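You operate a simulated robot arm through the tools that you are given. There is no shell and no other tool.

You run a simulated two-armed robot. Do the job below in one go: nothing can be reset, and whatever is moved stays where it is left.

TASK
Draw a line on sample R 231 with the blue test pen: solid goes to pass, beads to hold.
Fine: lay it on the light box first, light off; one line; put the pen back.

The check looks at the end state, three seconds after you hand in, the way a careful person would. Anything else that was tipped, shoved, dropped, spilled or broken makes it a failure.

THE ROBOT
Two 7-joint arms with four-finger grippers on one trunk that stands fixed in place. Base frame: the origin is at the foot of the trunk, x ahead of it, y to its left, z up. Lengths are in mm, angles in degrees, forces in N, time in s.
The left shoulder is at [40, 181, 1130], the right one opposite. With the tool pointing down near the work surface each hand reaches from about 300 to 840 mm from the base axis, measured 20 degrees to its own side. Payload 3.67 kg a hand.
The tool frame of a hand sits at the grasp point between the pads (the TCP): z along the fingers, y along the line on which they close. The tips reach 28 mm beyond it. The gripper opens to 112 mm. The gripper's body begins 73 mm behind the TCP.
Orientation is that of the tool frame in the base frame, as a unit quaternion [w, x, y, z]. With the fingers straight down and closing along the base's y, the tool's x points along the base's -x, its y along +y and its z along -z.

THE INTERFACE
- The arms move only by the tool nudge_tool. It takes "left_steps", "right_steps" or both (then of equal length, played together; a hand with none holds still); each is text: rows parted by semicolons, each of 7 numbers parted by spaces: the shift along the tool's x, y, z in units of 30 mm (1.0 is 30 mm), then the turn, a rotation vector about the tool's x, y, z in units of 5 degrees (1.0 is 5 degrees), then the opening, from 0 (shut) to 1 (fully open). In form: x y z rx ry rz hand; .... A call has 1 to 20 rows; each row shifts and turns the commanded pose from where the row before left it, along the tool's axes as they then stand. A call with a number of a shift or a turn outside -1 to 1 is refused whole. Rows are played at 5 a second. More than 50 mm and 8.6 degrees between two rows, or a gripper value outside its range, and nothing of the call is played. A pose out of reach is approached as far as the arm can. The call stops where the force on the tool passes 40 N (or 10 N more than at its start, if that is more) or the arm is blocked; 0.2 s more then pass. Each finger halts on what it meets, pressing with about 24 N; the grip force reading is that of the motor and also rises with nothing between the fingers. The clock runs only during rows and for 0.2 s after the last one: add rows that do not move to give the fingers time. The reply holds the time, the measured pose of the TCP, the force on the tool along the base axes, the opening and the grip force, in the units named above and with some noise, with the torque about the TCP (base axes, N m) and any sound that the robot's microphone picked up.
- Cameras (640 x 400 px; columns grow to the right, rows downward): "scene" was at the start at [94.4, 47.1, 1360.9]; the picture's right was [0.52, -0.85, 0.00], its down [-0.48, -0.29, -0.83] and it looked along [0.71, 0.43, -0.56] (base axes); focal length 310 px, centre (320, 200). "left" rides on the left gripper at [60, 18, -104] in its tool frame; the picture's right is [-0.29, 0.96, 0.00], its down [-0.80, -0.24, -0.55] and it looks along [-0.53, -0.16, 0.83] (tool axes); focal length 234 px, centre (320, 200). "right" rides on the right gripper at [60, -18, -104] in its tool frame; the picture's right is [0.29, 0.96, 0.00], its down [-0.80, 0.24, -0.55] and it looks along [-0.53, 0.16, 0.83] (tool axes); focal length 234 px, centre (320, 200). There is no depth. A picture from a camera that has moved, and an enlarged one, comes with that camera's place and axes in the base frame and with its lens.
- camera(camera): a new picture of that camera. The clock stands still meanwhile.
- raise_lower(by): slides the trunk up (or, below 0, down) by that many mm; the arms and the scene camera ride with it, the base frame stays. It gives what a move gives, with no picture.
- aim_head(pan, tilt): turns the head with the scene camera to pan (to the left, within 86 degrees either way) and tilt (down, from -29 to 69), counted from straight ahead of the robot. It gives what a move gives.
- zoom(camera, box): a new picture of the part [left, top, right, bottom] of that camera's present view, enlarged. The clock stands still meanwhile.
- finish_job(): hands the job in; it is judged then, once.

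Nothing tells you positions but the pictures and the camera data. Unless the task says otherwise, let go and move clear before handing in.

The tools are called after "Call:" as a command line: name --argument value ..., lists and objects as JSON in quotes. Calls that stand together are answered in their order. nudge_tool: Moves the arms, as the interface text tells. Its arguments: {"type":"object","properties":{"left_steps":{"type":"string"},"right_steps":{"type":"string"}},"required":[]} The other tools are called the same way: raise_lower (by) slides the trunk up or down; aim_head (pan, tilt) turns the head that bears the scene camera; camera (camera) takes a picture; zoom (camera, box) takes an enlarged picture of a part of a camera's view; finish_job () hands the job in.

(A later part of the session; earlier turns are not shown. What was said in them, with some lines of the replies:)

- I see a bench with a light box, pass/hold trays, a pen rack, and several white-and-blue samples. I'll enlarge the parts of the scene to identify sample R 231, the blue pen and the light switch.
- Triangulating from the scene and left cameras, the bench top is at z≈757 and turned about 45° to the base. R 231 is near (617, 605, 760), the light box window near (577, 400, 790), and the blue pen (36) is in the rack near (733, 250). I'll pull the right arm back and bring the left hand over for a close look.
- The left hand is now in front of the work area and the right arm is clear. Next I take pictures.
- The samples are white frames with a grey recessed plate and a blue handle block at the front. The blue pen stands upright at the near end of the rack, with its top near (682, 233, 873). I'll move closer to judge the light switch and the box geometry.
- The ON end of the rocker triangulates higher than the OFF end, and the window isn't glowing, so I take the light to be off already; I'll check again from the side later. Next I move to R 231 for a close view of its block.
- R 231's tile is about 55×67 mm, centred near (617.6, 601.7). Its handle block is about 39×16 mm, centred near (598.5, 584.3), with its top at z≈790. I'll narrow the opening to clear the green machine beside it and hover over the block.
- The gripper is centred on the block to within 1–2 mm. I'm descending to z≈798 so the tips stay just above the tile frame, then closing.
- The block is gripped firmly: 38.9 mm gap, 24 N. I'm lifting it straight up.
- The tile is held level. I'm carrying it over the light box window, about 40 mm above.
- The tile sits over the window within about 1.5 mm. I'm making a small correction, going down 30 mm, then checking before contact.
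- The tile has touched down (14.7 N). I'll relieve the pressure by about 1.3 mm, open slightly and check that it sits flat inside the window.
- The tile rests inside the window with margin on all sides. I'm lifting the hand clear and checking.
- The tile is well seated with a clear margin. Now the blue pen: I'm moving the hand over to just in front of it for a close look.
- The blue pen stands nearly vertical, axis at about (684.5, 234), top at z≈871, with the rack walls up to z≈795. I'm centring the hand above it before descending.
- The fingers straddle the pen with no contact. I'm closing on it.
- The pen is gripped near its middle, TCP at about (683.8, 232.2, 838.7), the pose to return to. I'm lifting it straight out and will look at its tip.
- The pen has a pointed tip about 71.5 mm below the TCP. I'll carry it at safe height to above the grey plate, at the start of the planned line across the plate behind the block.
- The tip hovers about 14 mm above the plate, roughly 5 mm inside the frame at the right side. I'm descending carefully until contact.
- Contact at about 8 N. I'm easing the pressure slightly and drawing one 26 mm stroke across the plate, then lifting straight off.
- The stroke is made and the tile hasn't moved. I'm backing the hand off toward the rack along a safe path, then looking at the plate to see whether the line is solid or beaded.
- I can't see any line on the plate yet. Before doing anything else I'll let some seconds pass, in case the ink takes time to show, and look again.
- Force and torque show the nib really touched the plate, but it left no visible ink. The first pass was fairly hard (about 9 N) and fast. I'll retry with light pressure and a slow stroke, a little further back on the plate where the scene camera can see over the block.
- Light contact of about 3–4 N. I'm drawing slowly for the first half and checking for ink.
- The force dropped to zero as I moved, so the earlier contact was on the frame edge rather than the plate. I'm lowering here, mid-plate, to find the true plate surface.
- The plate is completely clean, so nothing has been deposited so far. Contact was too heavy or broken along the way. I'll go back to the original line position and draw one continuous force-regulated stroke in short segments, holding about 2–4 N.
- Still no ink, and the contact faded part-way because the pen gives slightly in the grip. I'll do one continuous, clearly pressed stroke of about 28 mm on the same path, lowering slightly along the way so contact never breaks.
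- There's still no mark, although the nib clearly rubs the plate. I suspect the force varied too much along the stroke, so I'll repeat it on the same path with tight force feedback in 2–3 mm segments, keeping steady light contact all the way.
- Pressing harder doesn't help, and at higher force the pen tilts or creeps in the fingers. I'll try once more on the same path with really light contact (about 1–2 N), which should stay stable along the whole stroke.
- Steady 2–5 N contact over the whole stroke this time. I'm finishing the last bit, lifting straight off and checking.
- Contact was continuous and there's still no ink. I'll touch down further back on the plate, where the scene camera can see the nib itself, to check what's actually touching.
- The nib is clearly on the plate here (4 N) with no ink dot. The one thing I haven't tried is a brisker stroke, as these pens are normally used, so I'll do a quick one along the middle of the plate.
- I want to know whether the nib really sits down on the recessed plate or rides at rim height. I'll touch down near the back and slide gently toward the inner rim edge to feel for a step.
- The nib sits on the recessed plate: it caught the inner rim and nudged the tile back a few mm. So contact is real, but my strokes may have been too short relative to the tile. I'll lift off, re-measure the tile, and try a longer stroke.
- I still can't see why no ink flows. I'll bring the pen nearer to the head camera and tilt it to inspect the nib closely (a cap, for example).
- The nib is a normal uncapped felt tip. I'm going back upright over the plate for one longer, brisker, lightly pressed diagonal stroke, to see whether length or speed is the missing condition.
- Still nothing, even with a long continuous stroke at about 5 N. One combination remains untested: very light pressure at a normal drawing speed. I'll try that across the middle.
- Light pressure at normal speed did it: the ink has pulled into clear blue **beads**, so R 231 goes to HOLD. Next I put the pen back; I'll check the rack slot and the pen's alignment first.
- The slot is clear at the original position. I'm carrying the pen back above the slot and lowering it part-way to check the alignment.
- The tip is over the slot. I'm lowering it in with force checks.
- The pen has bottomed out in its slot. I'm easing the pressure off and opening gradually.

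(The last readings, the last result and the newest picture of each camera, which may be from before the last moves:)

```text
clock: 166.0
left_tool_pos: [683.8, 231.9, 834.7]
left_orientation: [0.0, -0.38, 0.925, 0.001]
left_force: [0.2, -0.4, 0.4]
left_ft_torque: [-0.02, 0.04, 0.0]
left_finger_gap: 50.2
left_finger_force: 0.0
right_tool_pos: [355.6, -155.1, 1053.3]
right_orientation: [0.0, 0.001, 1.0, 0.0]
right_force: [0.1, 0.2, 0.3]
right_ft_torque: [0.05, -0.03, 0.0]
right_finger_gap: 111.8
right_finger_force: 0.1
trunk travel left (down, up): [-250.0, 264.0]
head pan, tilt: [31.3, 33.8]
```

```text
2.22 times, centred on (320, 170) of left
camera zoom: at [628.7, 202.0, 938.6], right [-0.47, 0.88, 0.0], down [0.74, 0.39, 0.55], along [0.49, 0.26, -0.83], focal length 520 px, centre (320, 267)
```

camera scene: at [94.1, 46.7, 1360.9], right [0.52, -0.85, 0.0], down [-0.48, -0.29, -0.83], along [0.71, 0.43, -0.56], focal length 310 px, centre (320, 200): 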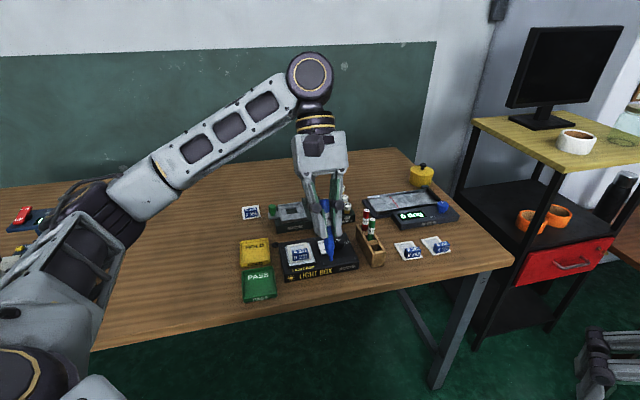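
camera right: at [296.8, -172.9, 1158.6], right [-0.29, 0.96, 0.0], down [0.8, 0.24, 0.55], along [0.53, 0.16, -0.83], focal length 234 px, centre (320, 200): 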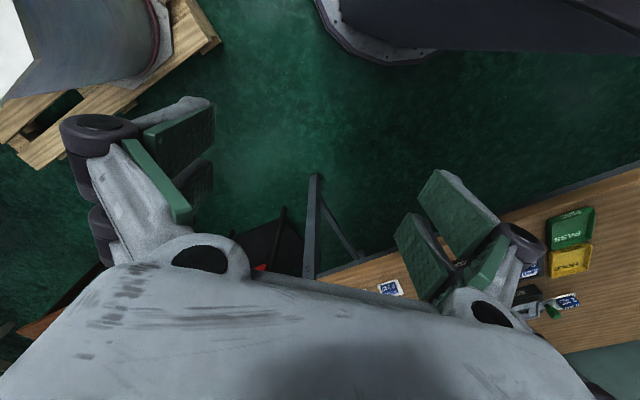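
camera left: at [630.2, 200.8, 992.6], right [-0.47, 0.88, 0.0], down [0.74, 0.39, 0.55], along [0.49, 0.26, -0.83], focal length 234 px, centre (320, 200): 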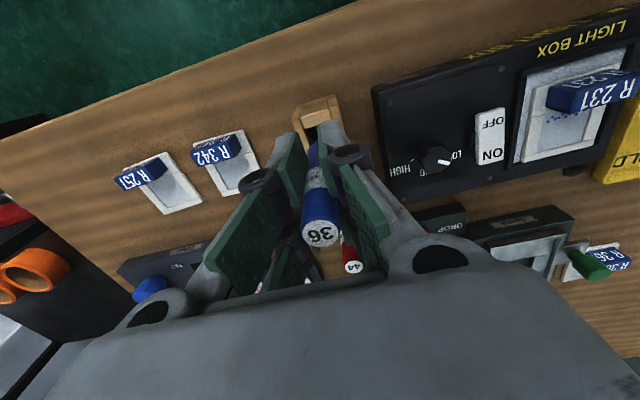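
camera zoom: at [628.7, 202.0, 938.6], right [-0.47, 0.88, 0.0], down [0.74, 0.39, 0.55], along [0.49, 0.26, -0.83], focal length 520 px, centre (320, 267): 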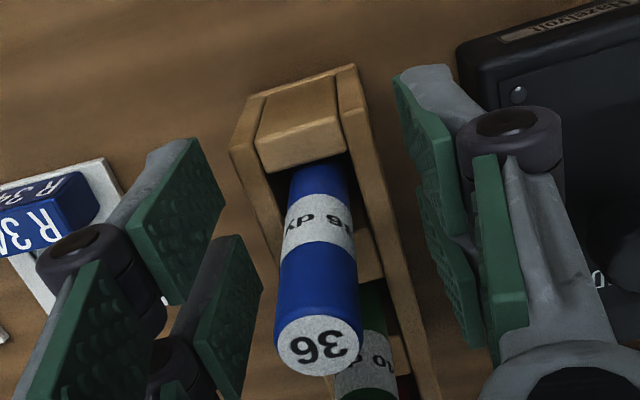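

The pen stands back in its slot. I'm raising the hand clear and moving to view R 231 on the light box.

Call:
nudge_tool --left_steps "0 0 -.3 0 0 0 .45;0 0 -.7 0 0 0 .45;0 0 -.75 0 0 0 .45;0 0 -.75 0 0 0 .45;0 0 -.7 0 0 0 .45;.14 .935 0 0 0 0 .5;.14 .935 0 0 0 0 .5;.14 .935 0 0 0 0 .5;.14 .935 0 0 0 0 .5;.14 .935 0 0 0 0 .5;.14 .935 0 0 0 0 .5;.14 .935 0 0 0 0 .5;0 0 0 0 0 0 .5"

Call:
camera --camera "left"

Call:
zoom --camera "left" --box '[240, 130, 400, 240]'

Call:
zoom --camera "scene" --box '[285, 235, 330, 272]'

Call:
zoom --camera "scene" --box '[345, 190, 405, 275]'

```text
clock: 168.8
left_tool_pos: [523.3, 351.4, 932.8]
left_orientation: [0.0, -0.38, 0.925, 0.0]
left_force: [-0.2, 0.0, 0.0]
left_ft_torque: [0.02, 0.0, 0.02]
left_finger_gap: 55.9
left_finger_force: 0.1
right_tool_pos: [355.9, -155.8, 1053.0]
right_orientation: [-0.001, -0.001, 1.0, 0.0]
right_force: [0.4, -0.6, -0.8]
right_ft_torque: [0.01, 0.01, 0.01]
right_finger_gap: 111.7
right_finger_force: 0.0
trunk travel left (down, up): [-250.0, 264.0]
head pan, tilt: [31.3, 33.8]
```

```text
taken
camera left: at [469.3, 321.2, 1035.8], right [-0.47, 0.88, 0.0], down [0.74, 0.39, 0.55], along [0.49, 0.26, -0.83], focal length 234 px, centre (320, 200)
```

left: 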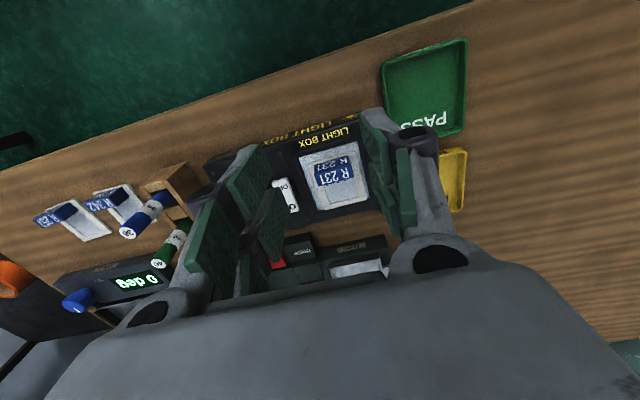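

```text
3.64 times, centred on (320, 185) of left
camera zoom: at [469.3, 321.2, 1035.8], right [-0.47, 0.88, 0.0], down [0.74, 0.39, 0.55], along [0.49, 0.26, -0.83], focal length 852 px, centre (320, 254)
```

zoom: 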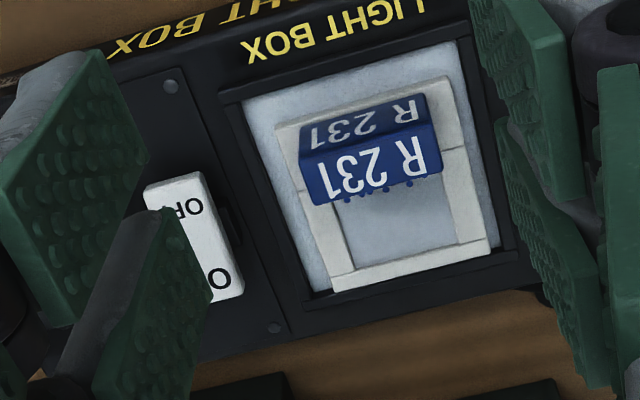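

```text
10.81 times, centred on (308, 254) of scene
camera zoom: at [95.1, 46.4, 1360.8], right [0.52, -0.85, 0.0], down [-0.48, -0.29, -0.83], along [0.71, 0.43, -0.56], focal length 3356 px, centre (455, -378)
```

zoom: 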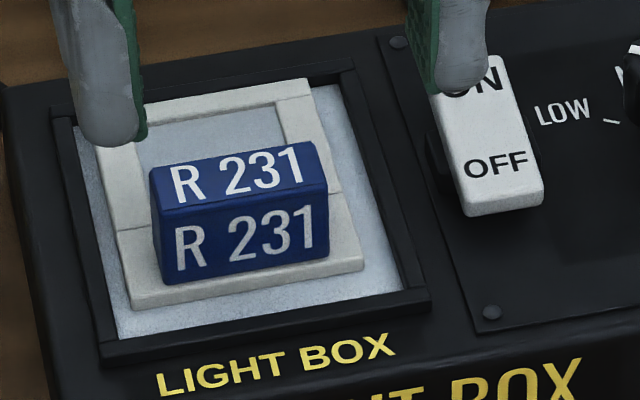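

```text
4.71 times, centred on (375, 232) of scene
camera zoom: at [95.1, 46.4, 1360.8], right [0.52, -0.85, 0.0], down [-0.48, -0.29, -0.83], along [0.71, 0.43, -0.56], focal length 1461 px, centre (61, 47)
```

zoom: 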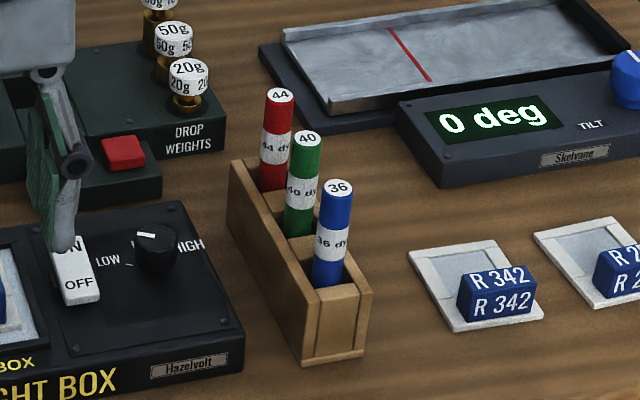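

The blue pen is back, upright in its slot, and R 231 shows beads. Its block is now centred at about (561.1, 388) with yaw ≈46.4°. I'm positioning over it to pick it up for the HOLD tray.

Call:
nudge_tool --left_steps "-.877 -.009 0 0 0 -.15 .46;-.876 -.009 0 0 0 -.15 .46;0 0 .6 0 0 0 .46;0 0 .6 0 0 0 .46;0 0 .6 0 0 0 .46;0 0 0 0 0 0 .46"

Call:
zoom --camera "left" --box '[230, 120, 410, 250]'

Call:
zoom --camera "scene" --box '[275, 220, 345, 280]'

```text
clock: 170.2
left_tool_pos: [560.0, 388.6, 878.0]
left_orientation: [0.0, -0.392, 0.92, 0.0]
left_force: [0.0, -0.1, 0.0]
left_ft_torque: [0.0, 0.07, 0.03]
left_finger_gap: 51.4
left_finger_force: 0.0
right_tool_pos: [356.0, -155.2, 1053.3]
right_orientation: [0.0, 0.0, 1.0, 0.0]
right_force: [-0.4, 0.7, -0.6]
right_ft_torque: [-0.01, -0.01, -0.03]
right_finger_gap: 111.9
right_finger_force: 0.1
trunk travel left (down, up): [-250.0, 264.0]
head pan, tilt: [31.3, 33.8]
```

```text
3.08 times, centred on (320, 185) of left
camera zoom: at [507.0, 356.8, 981.9], right [-0.49, 0.87, 0.0], down [0.72, 0.41, 0.55], along [0.48, 0.27, -0.83], focal length 720 px, centre (320, 246)
```

zoom: 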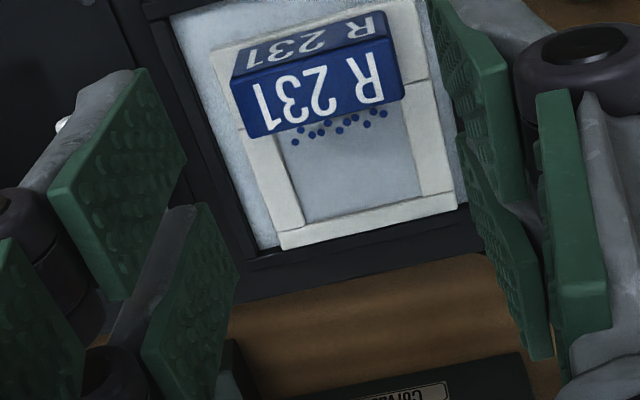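

```text
6.67 times, centred on (310, 250) of scene
camera zoom: at [94.4, 46.8, 1360.9], right [0.52, -0.85, 0.0], down [-0.48, -0.29, -0.83], along [0.71, 0.43, -0.56], focal length 2070 px, centre (387, -133)
```

zoom: 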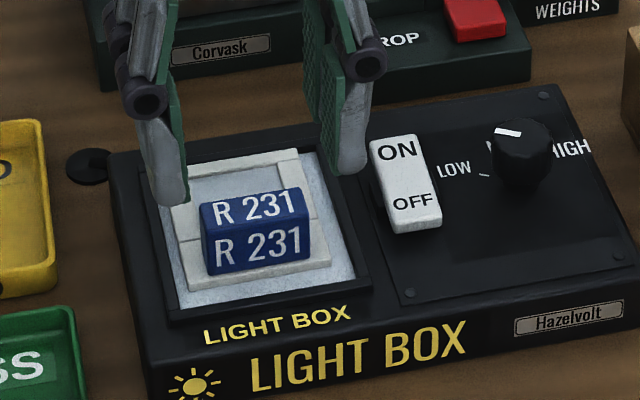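

Call:
nudge_tool --left_steps "0 -.035 .5 0 0 0 .46;0 0 .5 0 0 0 .46;0 0 .4 0 0 0 .46;0 0 .22 0 0 0 .46;0 0 0 0 0 0 .46"

Call:
zoom --camera "left" --box '[230, 120, 410, 250]'

Call:
zoom --camera "scene" --box '[275, 220, 345, 280]'

```text
clock: 171.4
left_tool_pos: [563.0, 388.3, 829.0]
left_orientation: [0.0, -0.393, 0.92, 0.0]
left_force: [-0.6, -0.4, 0.3]
left_ft_torque: [-0.03, 0.01, 0.02]
left_finger_gap: 51.7
left_finger_force: 0.1
right_tool_pos: [355.7, -155.1, 1052.6]
right_orientation: [0.0, 0.001, 1.0, 0.0]
right_force: [-1.3, 0.9, 0.2]
right_ft_torque: [0.03, -0.01, 0.0]
right_finger_gap: 111.8
right_finger_force: 0.0
trunk travel left (down, up): [-250.0, 264.0]
head pan, tilt: [31.3, 33.8]
```

```text
3.08 times, centred on (320, 185) of left
camera zoom: at [508.4, 356.5, 932.5], right [-0.49, 0.87, 0.0], down [0.72, 0.41, 0.55], along [0.48, 0.27, -0.83], focal length 720 px, centre (320, 246)
```

zoom: 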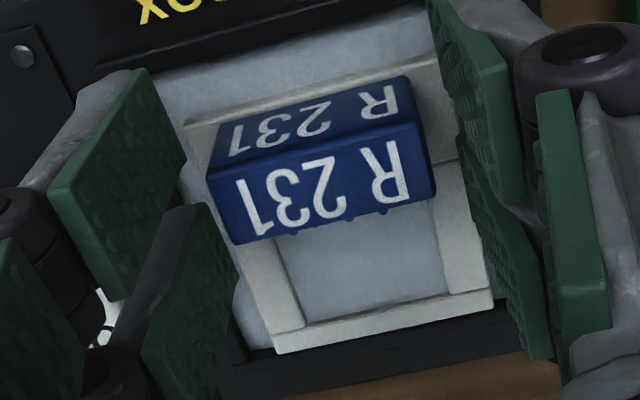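

```text
6.67 times, centred on (310, 250) of scene
camera zoom: at [94.4, 47.0, 1360.9], right [0.52, -0.85, 0.0], down [-0.48, -0.29, -0.83], along [0.71, 0.43, -0.56], focal length 2070 px, centre (387, -133)
```

zoom: 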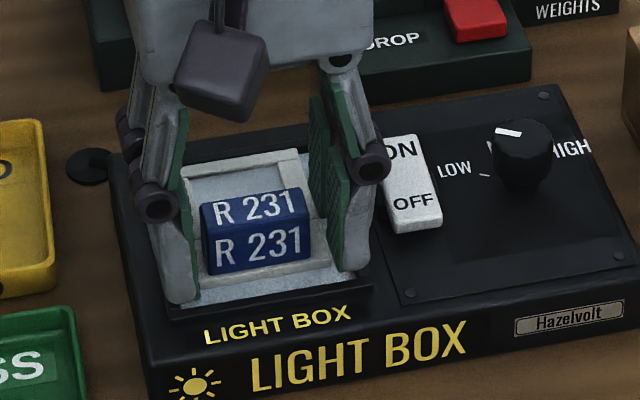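

Call:
nudge_tool --left_steps "0 0 0 0 0 0 .38;0 0 0 0 0 0 .33;0 0 0 0 0 0 .2;0 0 0 0 0 0 0;0 0 0 0 0 0 0;0 0 -.2 0 0 0 0;0 0 -.5 0 0 0 0;0 0 -.6 0 0 0 0;0 0 -.6 0 0 0 0;0 0 0 0 0 0 0"

Call:
zoom --camera "left" --box '[230, 120, 410, 250]'

Call:
zoom --camera "scene" --box '[225, 210, 345, 310]'

```text
clock: 173.6
left_tool_pos: [564.0, 388.0, 883.0]
left_orientation: [0.0, -0.393, 0.92, 0.0]
left_force: [0.9, 0.6, -0.4]
left_ft_torque: [0.0, 0.0, 0.0]
left_finger_gap: 39.2
left_finger_force: 24.3
right_tool_pos: [355.0, -154.6, 1053.3]
right_orientation: [0.0, -0.001, 1.0, -0.001]
right_force: [0.0, 0.3, -0.2]
right_ft_torque: [0.03, -0.01, 0.0]
right_finger_gap: 111.9
right_finger_force: 0.1
trunk travel left (down, up): [-250.0, 264.0]
head pan, tilt: [31.3, 33.8]
```

```text
3.08 times, centred on (320, 185) of left
camera zoom: at [508.4, 356.6, 987.8], right [-0.49, 0.87, 0.0], down [0.73, 0.41, 0.55], along [0.48, 0.27, -0.83], focal length 720 px, centre (320, 246)
```

zoom: 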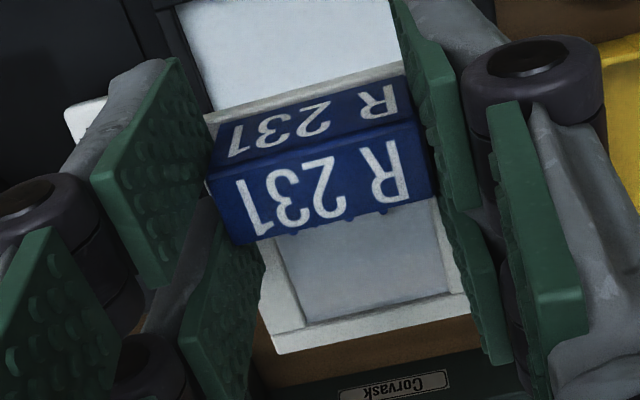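

```text
4.00 times, centred on (285, 260) of scene
camera zoom: at [94.6, 47.2, 1360.8], right [0.52, -0.85, 0.0], down [-0.48, -0.29, -0.83], along [0.71, 0.43, -0.56], focal length 1242 px, centre (460, -40)
```

zoom: 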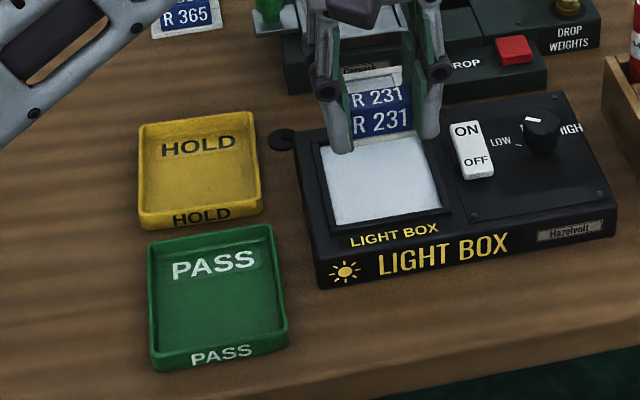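

R 231 is held securely. I'm carrying it over the HOLD tray.

Call:
nudge_tool --left_steps "-.368 .762 0 0 0 0 0;-.368 .762 0 0 0 0 0;-.368 .762 0 0 0 0 0;-.368 .762 0 0 0 0 0;-.368 .762 0 0 0 .3 0;0 0 0 0 0 0 0"

Call:
camera --camera "left"

Call:
zoom --camera "left" --box '[220, 110, 420, 250]'

Call:
zoom --camera "scene" --box '[225, 210, 315, 310]'

```text
clock: 175.0
left_tool_pos: [519.3, 507.3, 885.9]
left_orientation: [0.0, -0.381, 0.925, 0.001]
left_force: [0.3, -0.2, -0.7]
left_ft_torque: [0.02, 0.02, -0.01]
left_finger_gap: 38.9
left_finger_force: 23.8
right_tool_pos: [355.9, -156.4, 1053.2]
right_orientation: [0.0, 0.0, 1.0, 0.001]
right_force: [0.5, 1.4, 0.0]
right_ft_torque: [0.0, 0.0, -0.02]
right_finger_gap: 112.0
right_finger_force: 0.0
trunk travel left (down, up): [-250.0, 264.0]
head pan, tilt: [31.3, 33.8]
```

```text
taken
camera left: at [463.7, 476.4, 990.0], right [-0.47, 0.88, 0.0], down [0.74, 0.39, 0.55], along [0.49, 0.26, -0.83], focal length 234 px, centre (320, 200)
```

left: 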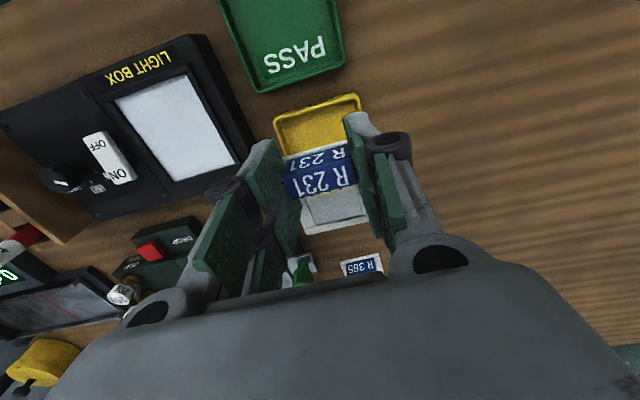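

```text
2.86 times, centred on (320, 180) of left
camera zoom: at [463.7, 476.4, 990.0], right [-0.47, 0.88, 0.0], down [0.74, 0.39, 0.55], along [0.49, 0.26, -0.83], focal length 669 px, centre (320, 257)
```

zoom: 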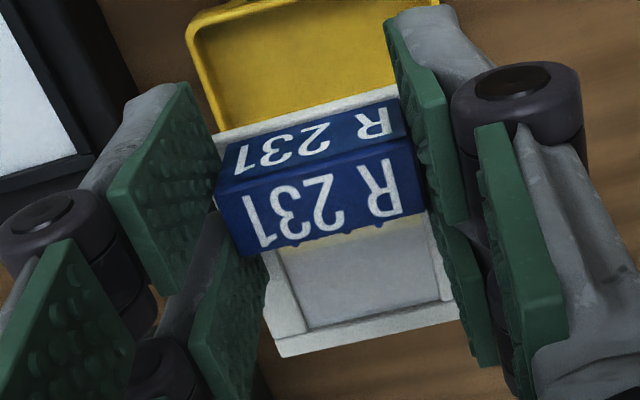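

```text
4.00 times, centred on (270, 260) of scene
camera zoom: at [94.8, 46.6, 1360.8], right [0.52, -0.85, 0.0], down [-0.48, -0.29, -0.83], along [0.71, 0.43, -0.56], focal length 1242 px, centre (520, -40)
```

zoom: 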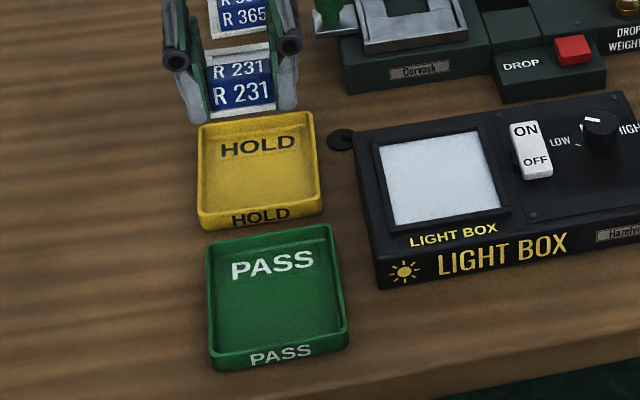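

Tile and tray centres match to within a few mm. I'm lowering toward the tray floor.

Call:
nudge_tool --left_steps "-.08 0 .5 0 0 0 0;0 0 .6 0 0 0 0;0 0 .6 0 0 0 0;0 0 .5 0 0 0 0;0 0 0 0 0 0 0"

Call:
zoom --camera "left" --box '[220, 110, 420, 250]'

Call:
zoom --camera "scene" --box '[225, 210, 305, 280]'

```text
clock: 176.2
left_tool_pos: [519.8, 508.9, 819.7]
left_orientation: [0.0, -0.38, 0.925, -0.001]
left_force: [0.2, 0.0, -0.3]
left_ft_torque: [-0.02, 0.0, 0.0]
left_finger_gap: 39.1
left_finger_force: 23.6
right_tool_pos: [355.9, -155.1, 1052.5]
right_orientation: [0.001, 0.0, 1.0, 0.0]
right_force: [0.5, -0.3, -0.3]
right_ft_torque: [0.0, 0.03, 0.0]
right_finger_gap: 111.9
right_finger_force: 0.1
trunk travel left (down, up): [-250.0, 264.0]
head pan, tilt: [31.3, 33.8]
```

```text
2.86 times, centred on (320, 180) of left
camera zoom: at [465.1, 478.1, 923.0], right [-0.47, 0.88, 0.0], down [0.74, 0.39, 0.55], along [0.49, 0.26, -0.83], focal length 669 px, centre (320, 257)
```

zoom: 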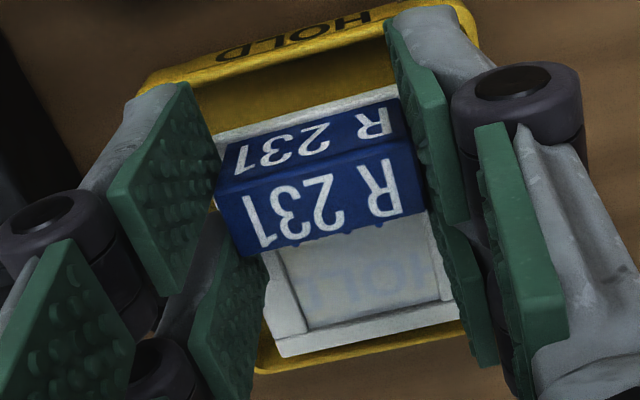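

```text
5.71 times, centred on (265, 245) of scene
camera zoom: at [94.3, 47.0, 1360.9], right [0.52, -0.85, 0.0], down [-0.48, -0.29, -0.83], along [0.71, 0.43, -0.56], focal length 1774 px, centre (634, -57)
```

zoom: 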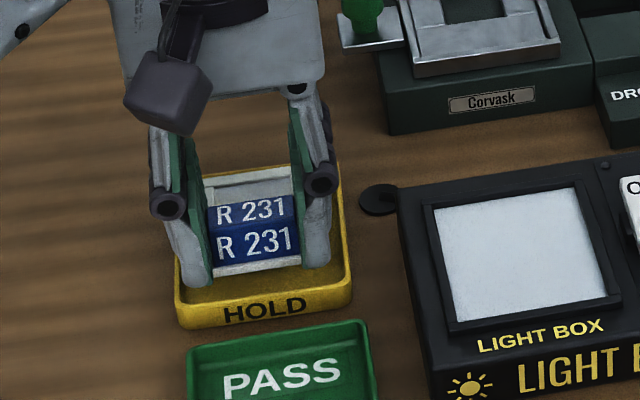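

Call:
nudge_tool --left_steps "0 -.04 .15 0 0 0 0;0 0 .15 0 0 0 0;0 0 .1 0 0 0 0;0 0 0 0 0 0 0"

Call:
zoom --camera "left" --box '[220, 110, 420, 250]'

Call:
zoom --camera "scene" --box '[235, 225, 285, 270]'

```text
clock: 177.2
left_tool_pos: [521.6, 507.4, 808.4]
left_orientation: [0.0, -0.38, 0.925, 0.0]
left_force: [-0.4, 0.3, 0.3]
left_ft_torque: [0.05, 0.0, 0.0]
left_finger_gap: 39.2
left_finger_force: 23.9
right_tool_pos: [356.3, -155.4, 1052.7]
right_orientation: [0.0, 0.0, 1.0, 0.0]
right_force: [0.7, -0.2, -0.6]
right_ft_torque: [-0.01, 0.04, 0.01]
right_finger_gap: 112.4
right_finger_force: 0.1
trunk travel left (down, up): [-250.0, 264.0]
head pan, tilt: [31.3, 33.8]
```

```text
2.86 times, centred on (320, 180) of left
camera zoom: at [466.3, 477.3, 911.6], right [-0.47, 0.88, 0.0], down [0.74, 0.39, 0.55], along [0.49, 0.26, -0.83], focal length 669 px, centre (320, 257)
```

zoom: 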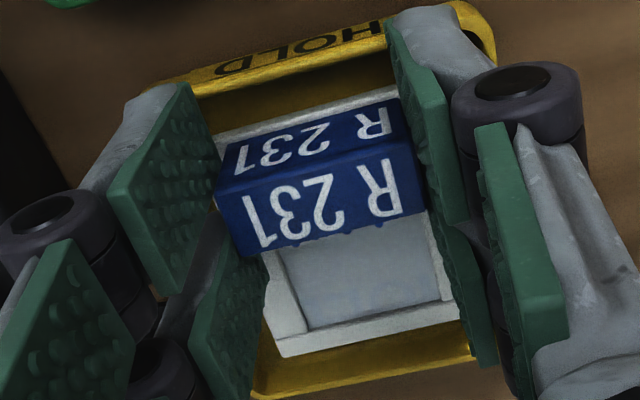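

```text
8.89 times, centred on (260, 248) of scene
camera zoom: at [94.4, 47.0, 1360.9], right [0.52, -0.85, 0.0], down [-0.48, -0.29, -0.83], along [0.71, 0.43, -0.56], focal length 2760 px, centre (853, -222)
```

zoom: 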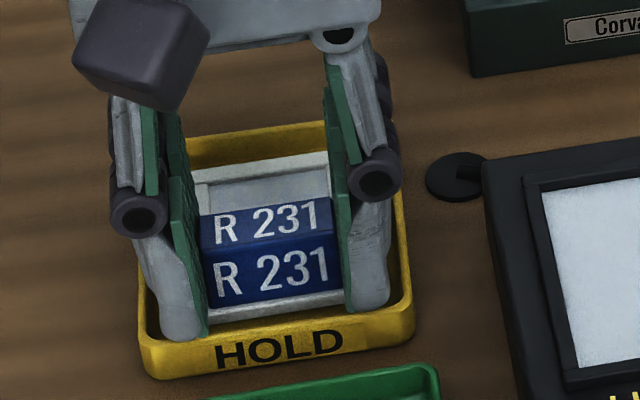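

Call:
nudge_tool --left_steps "0 0 .06 0 0 0 0;0 0 .05 0 0 0 0;0 0 0 0 0 0 0"

Call:
nudge_tool --left_steps "0 0 .05 0 0 0 0;0 0 0 0 0 0 0"

Call:
nudge_tool --left_steps "0 0 .04 0 0 0 0;0 0 0 0 0 0 0"

```text
clock: 178.0
left_tool_pos: [522.2, 507.5, 805.2]
left_orientation: [0.0, -0.381, 0.925, 0.0]
left_force: [0.4, 0.9, -0.3]
left_ft_torque: [-0.03, 0.01, -0.01]
left_finger_gap: 39.1
left_finger_force: 24.0
right_tool_pos: [355.9, -154.9, 1052.6]
right_orientation: [0.0, 0.0, 1.0, 0.0]
right_force: [0.4, -1.0, 0.3]
right_ft_torque: [0.0, 0.03, -0.01]
right_finger_gap: 111.9
right_finger_force: 0.1
trunk travel left (down, up): [-250.0, 264.0]
head pan, tilt: [31.3, 33.8]
```

```text
clock: 178.6
left_tool_pos: [521.1, 508.8, 803.0]
left_orientation: [0.0, -0.38, 0.925, 0.0]
left_force: [-0.2, 0.1, -0.4]
left_ft_torque: [-0.03, -0.01, 0.0]
left_finger_gap: 39.2
left_finger_force: 24.2
right_tool_pos: [356.5, -154.7, 1053.3]
right_orientation: [-0.001, 0.0, 1.0, 0.0]
right_force: [0.5, -0.1, 0.2]
right_ft_torque: [0.04, 0.02, -0.01]
right_finger_gap: 112.2
right_finger_force: 0.1
trunk travel left (down, up): [-250.0, 264.0]
head pan, tilt: [31.3, 33.8]
```

```text
clock: 179.2
left_tool_pos: [520.8, 508.7, 803.9]
left_orientation: [0.001, -0.381, 0.925, 0.0]
left_force: [-0.1, -1.3, 5.1]
left_ft_torque: [-0.1, 0.04, 0.05]
left_finger_gap: 39.3
left_finger_force: 23.6
right_tool_pos: [355.9, -156.2, 1052.7]
right_orientation: [0.0, 0.0, 1.0, 0.0]
right_force: [-1.0, 0.6, 0.6]
right_ft_torque: [0.0, 0.0, 0.01]
right_finger_gap: 112.1
right_finger_force: 0.1
trunk travel left (down, up): [-250.0, 264.0]
head pan, tilt: [31.3, 33.8]
```

Touchdown on the tray floor. I'm releasing with a small opening so the fingers stay clear of the tray walls, then lifting.

Call:
nudge_tool --left_steps "0 0 -.015 0 0 0 0;0 0 0 0 0 0 .37;0 0 0 0 0 0 .4;0 0 0 0 0 0 .4;0 0 -.1 0 0 0 .4;0 0 -.3 0 0 0 .4;0 0 -.5 0 0 0 .4;0 0 0 0 0 0 .4"

Call:
zoom --camera "scene" --box '[225, 210, 305, 280]'

Call:
zoom --camera "left" --box '[220, 110, 420, 250]'

```text
clock: 181.0
left_tool_pos: [522.0, 508.4, 828.4]
left_orientation: [0.0, -0.38, 0.925, 0.0]
left_force: [0.2, 0.4, -0.7]
left_ft_torque: [-0.01, -0.01, 0.0]
left_finger_gap: 44.9
left_finger_force: 0.1
right_tool_pos: [356.4, -154.5, 1052.6]
right_orientation: [0.0, 0.001, 1.0, 0.0]
right_force: [0.1, 0.2, -0.2]
right_ft_torque: [0.02, 0.0, -0.01]
right_finger_gap: 112.2
right_finger_force: 0.1
trunk travel left (down, up): [-250.0, 264.0]
head pan, tilt: [31.3, 33.8]
```

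```text
5.71 times, centred on (265, 245) of scene
camera zoom: at [94.4, 47.1, 1360.8], right [0.52, -0.85, 0.0], down [-0.48, -0.29, -0.83], along [0.71, 0.43, -0.56], focal length 1774 px, centre (634, -57)
```

zoom: 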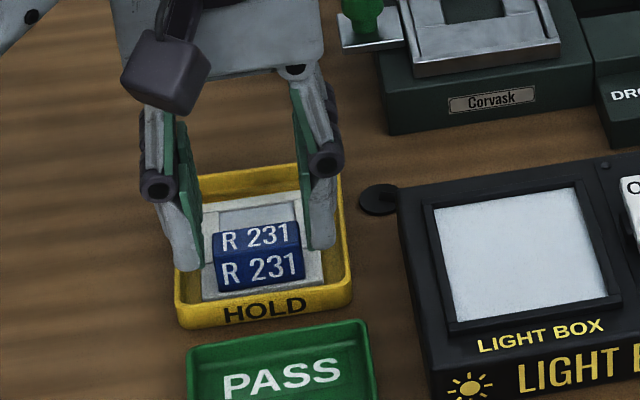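

```text
2.86 times, centred on (320, 180) of left
camera zoom: at [465.5, 477.9, 933.0], right [-0.47, 0.88, 0.0], down [0.74, 0.39, 0.55], along [0.49, 0.26, -0.83], focal length 669 px, centre (320, 257)
```

zoom: 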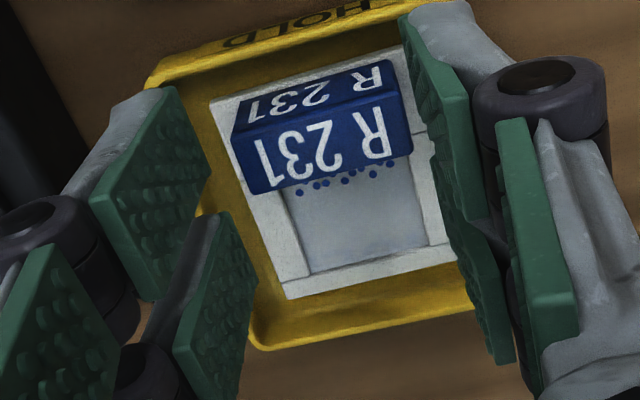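

R 231 lies flat inside the HOLD tray with the beads visible. I'm raising the hand well clear and pulling it back, then doing a final check of the whole bench.

Call:
nudge_tool --left_steps "0 0 -.8 0 0 0 .4;0 0 -1 0 0 0 .4;0 0 -1 0 0 0 .4;0 0 -1 0 0 0 .4;.5 .5 -1 0 0 0 .4;.7 .7 -1 0 0 0 .4;.7 .7 -1 0 0 0 .5;.7 .7 0 0 0 0 .6;.7 .7 0 0 0 0 .6;0 0 0 0 0 0 .6"

Call:
camera --camera "scene"

Call:
zoom --camera "scene" --box '[225, 180, 345, 310]'

Call:
zoom --camera "scene" --box '[325, 160, 475, 280]'

Call:
camera --camera "left"

```text
clock: 183.4
left_tool_pos: [393.2, 508.5, 1089.0]
left_orientation: [0.076, -0.379, 0.922, -0.031]
left_force: [1.1, 0.1, -0.2]
left_ft_torque: [0.0, 0.0, -0.01]
left_finger_gap: 67.3
left_finger_force: 0.0
right_tool_pos: [356.7, -155.5, 1053.1]
right_orientation: [-0.001, 0.0, 1.0, 0.0]
right_force: [0.5, -0.2, -0.4]
right_ft_torque: [-0.01, 0.02, -0.01]
right_finger_gap: 111.8
right_finger_force: 0.0
trunk travel left (down, up): [-250.0, 264.0]
head pan, tilt: [31.3, 33.8]
stopped in row 10 (left hand): the arm was blocked; the commanded pose is now the measured one
```

```text
taken
camera scene: at [95.3, 47.2, 1360.8], right [0.52, -0.85, 0.0], down [-0.48, -0.29, -0.83], along [0.71, 0.43, -0.56], focal length 310 px, centre (320, 200)
```

scene: 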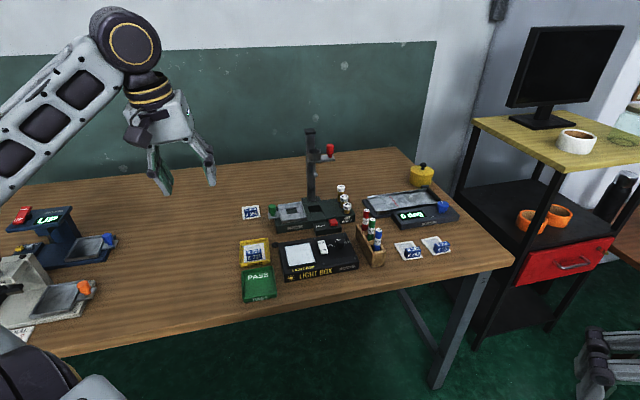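

```text
3.08 times, centred on (285, 245) of scene
camera zoom: at [95.3, 47.2, 1360.8], right [0.52, -0.85, 0.0], down [-0.48, -0.29, -0.83], along [0.71, 0.43, -0.56], focal length 955 px, centre (428, 62)
```

zoom: 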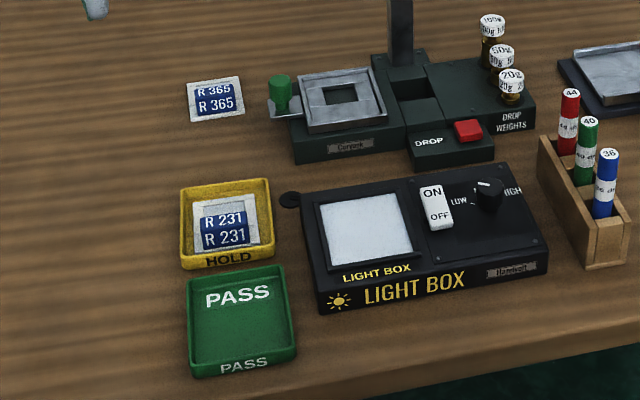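

```text
3.33 times, centred on (400, 220) of scene
camera zoom: at [95.3, 47.2, 1360.8], right [0.52, -0.85, 0.0], down [-0.48, -0.29, -0.83], along [0.71, 0.43, -0.56], focal length 1035 px, centre (53, 133)
```

zoom: 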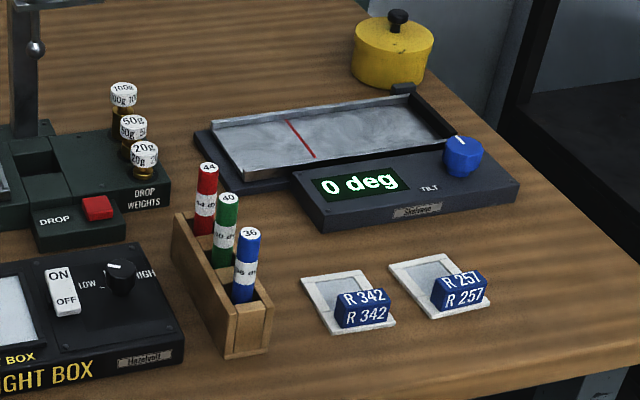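

```text
taken
camera left: at [322.3, 478.3, 1182.4], right [-0.46, 0.88, -0.08], down [0.63, 0.39, 0.67], along [0.62, 0.26, -0.74], focal length 234 px, centre (320, 200)
```

left: 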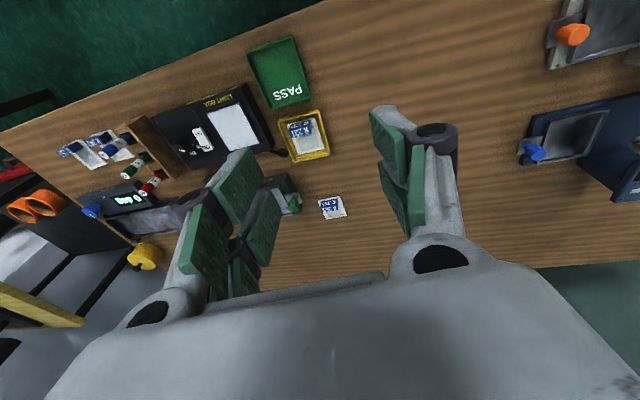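

R 231 lies in the HOLD tray with its line beaded. The blue pen is back in its slot, the light is still off, and both hands are clear. The last arm move stopped as blocked in free air, well above the bench, and nothing on the bench was touched. I'm handing in.

Call:
finish_job

```text
The job is handed in.
```

R 231 showed **beads**, so it is in the HOLD tray. The blue pen is back in its slot and the light box stayed off throughout. The job is handed in; I haven't seen the result of the check.

- **Repeat strokes:** The pen left no ink on several earlier passes over the plate. Ink only came at very light pressure and normal drawing speed. One line of beads is visible on the sample, but the nib did rub the plate more than once before that.
- **Tile moved on the light box:** While I was checking the contact, the pen caught the tile's inner rim and pushed the tile back a few millimetres. It stayed inside the window, and I saw no damage.
- **Last arm move:** The left arm's final retreat stopped as "blocked". It was in free air well above the bench, probably at a joint limit. In the last pictures nothing else on the bench had moved.
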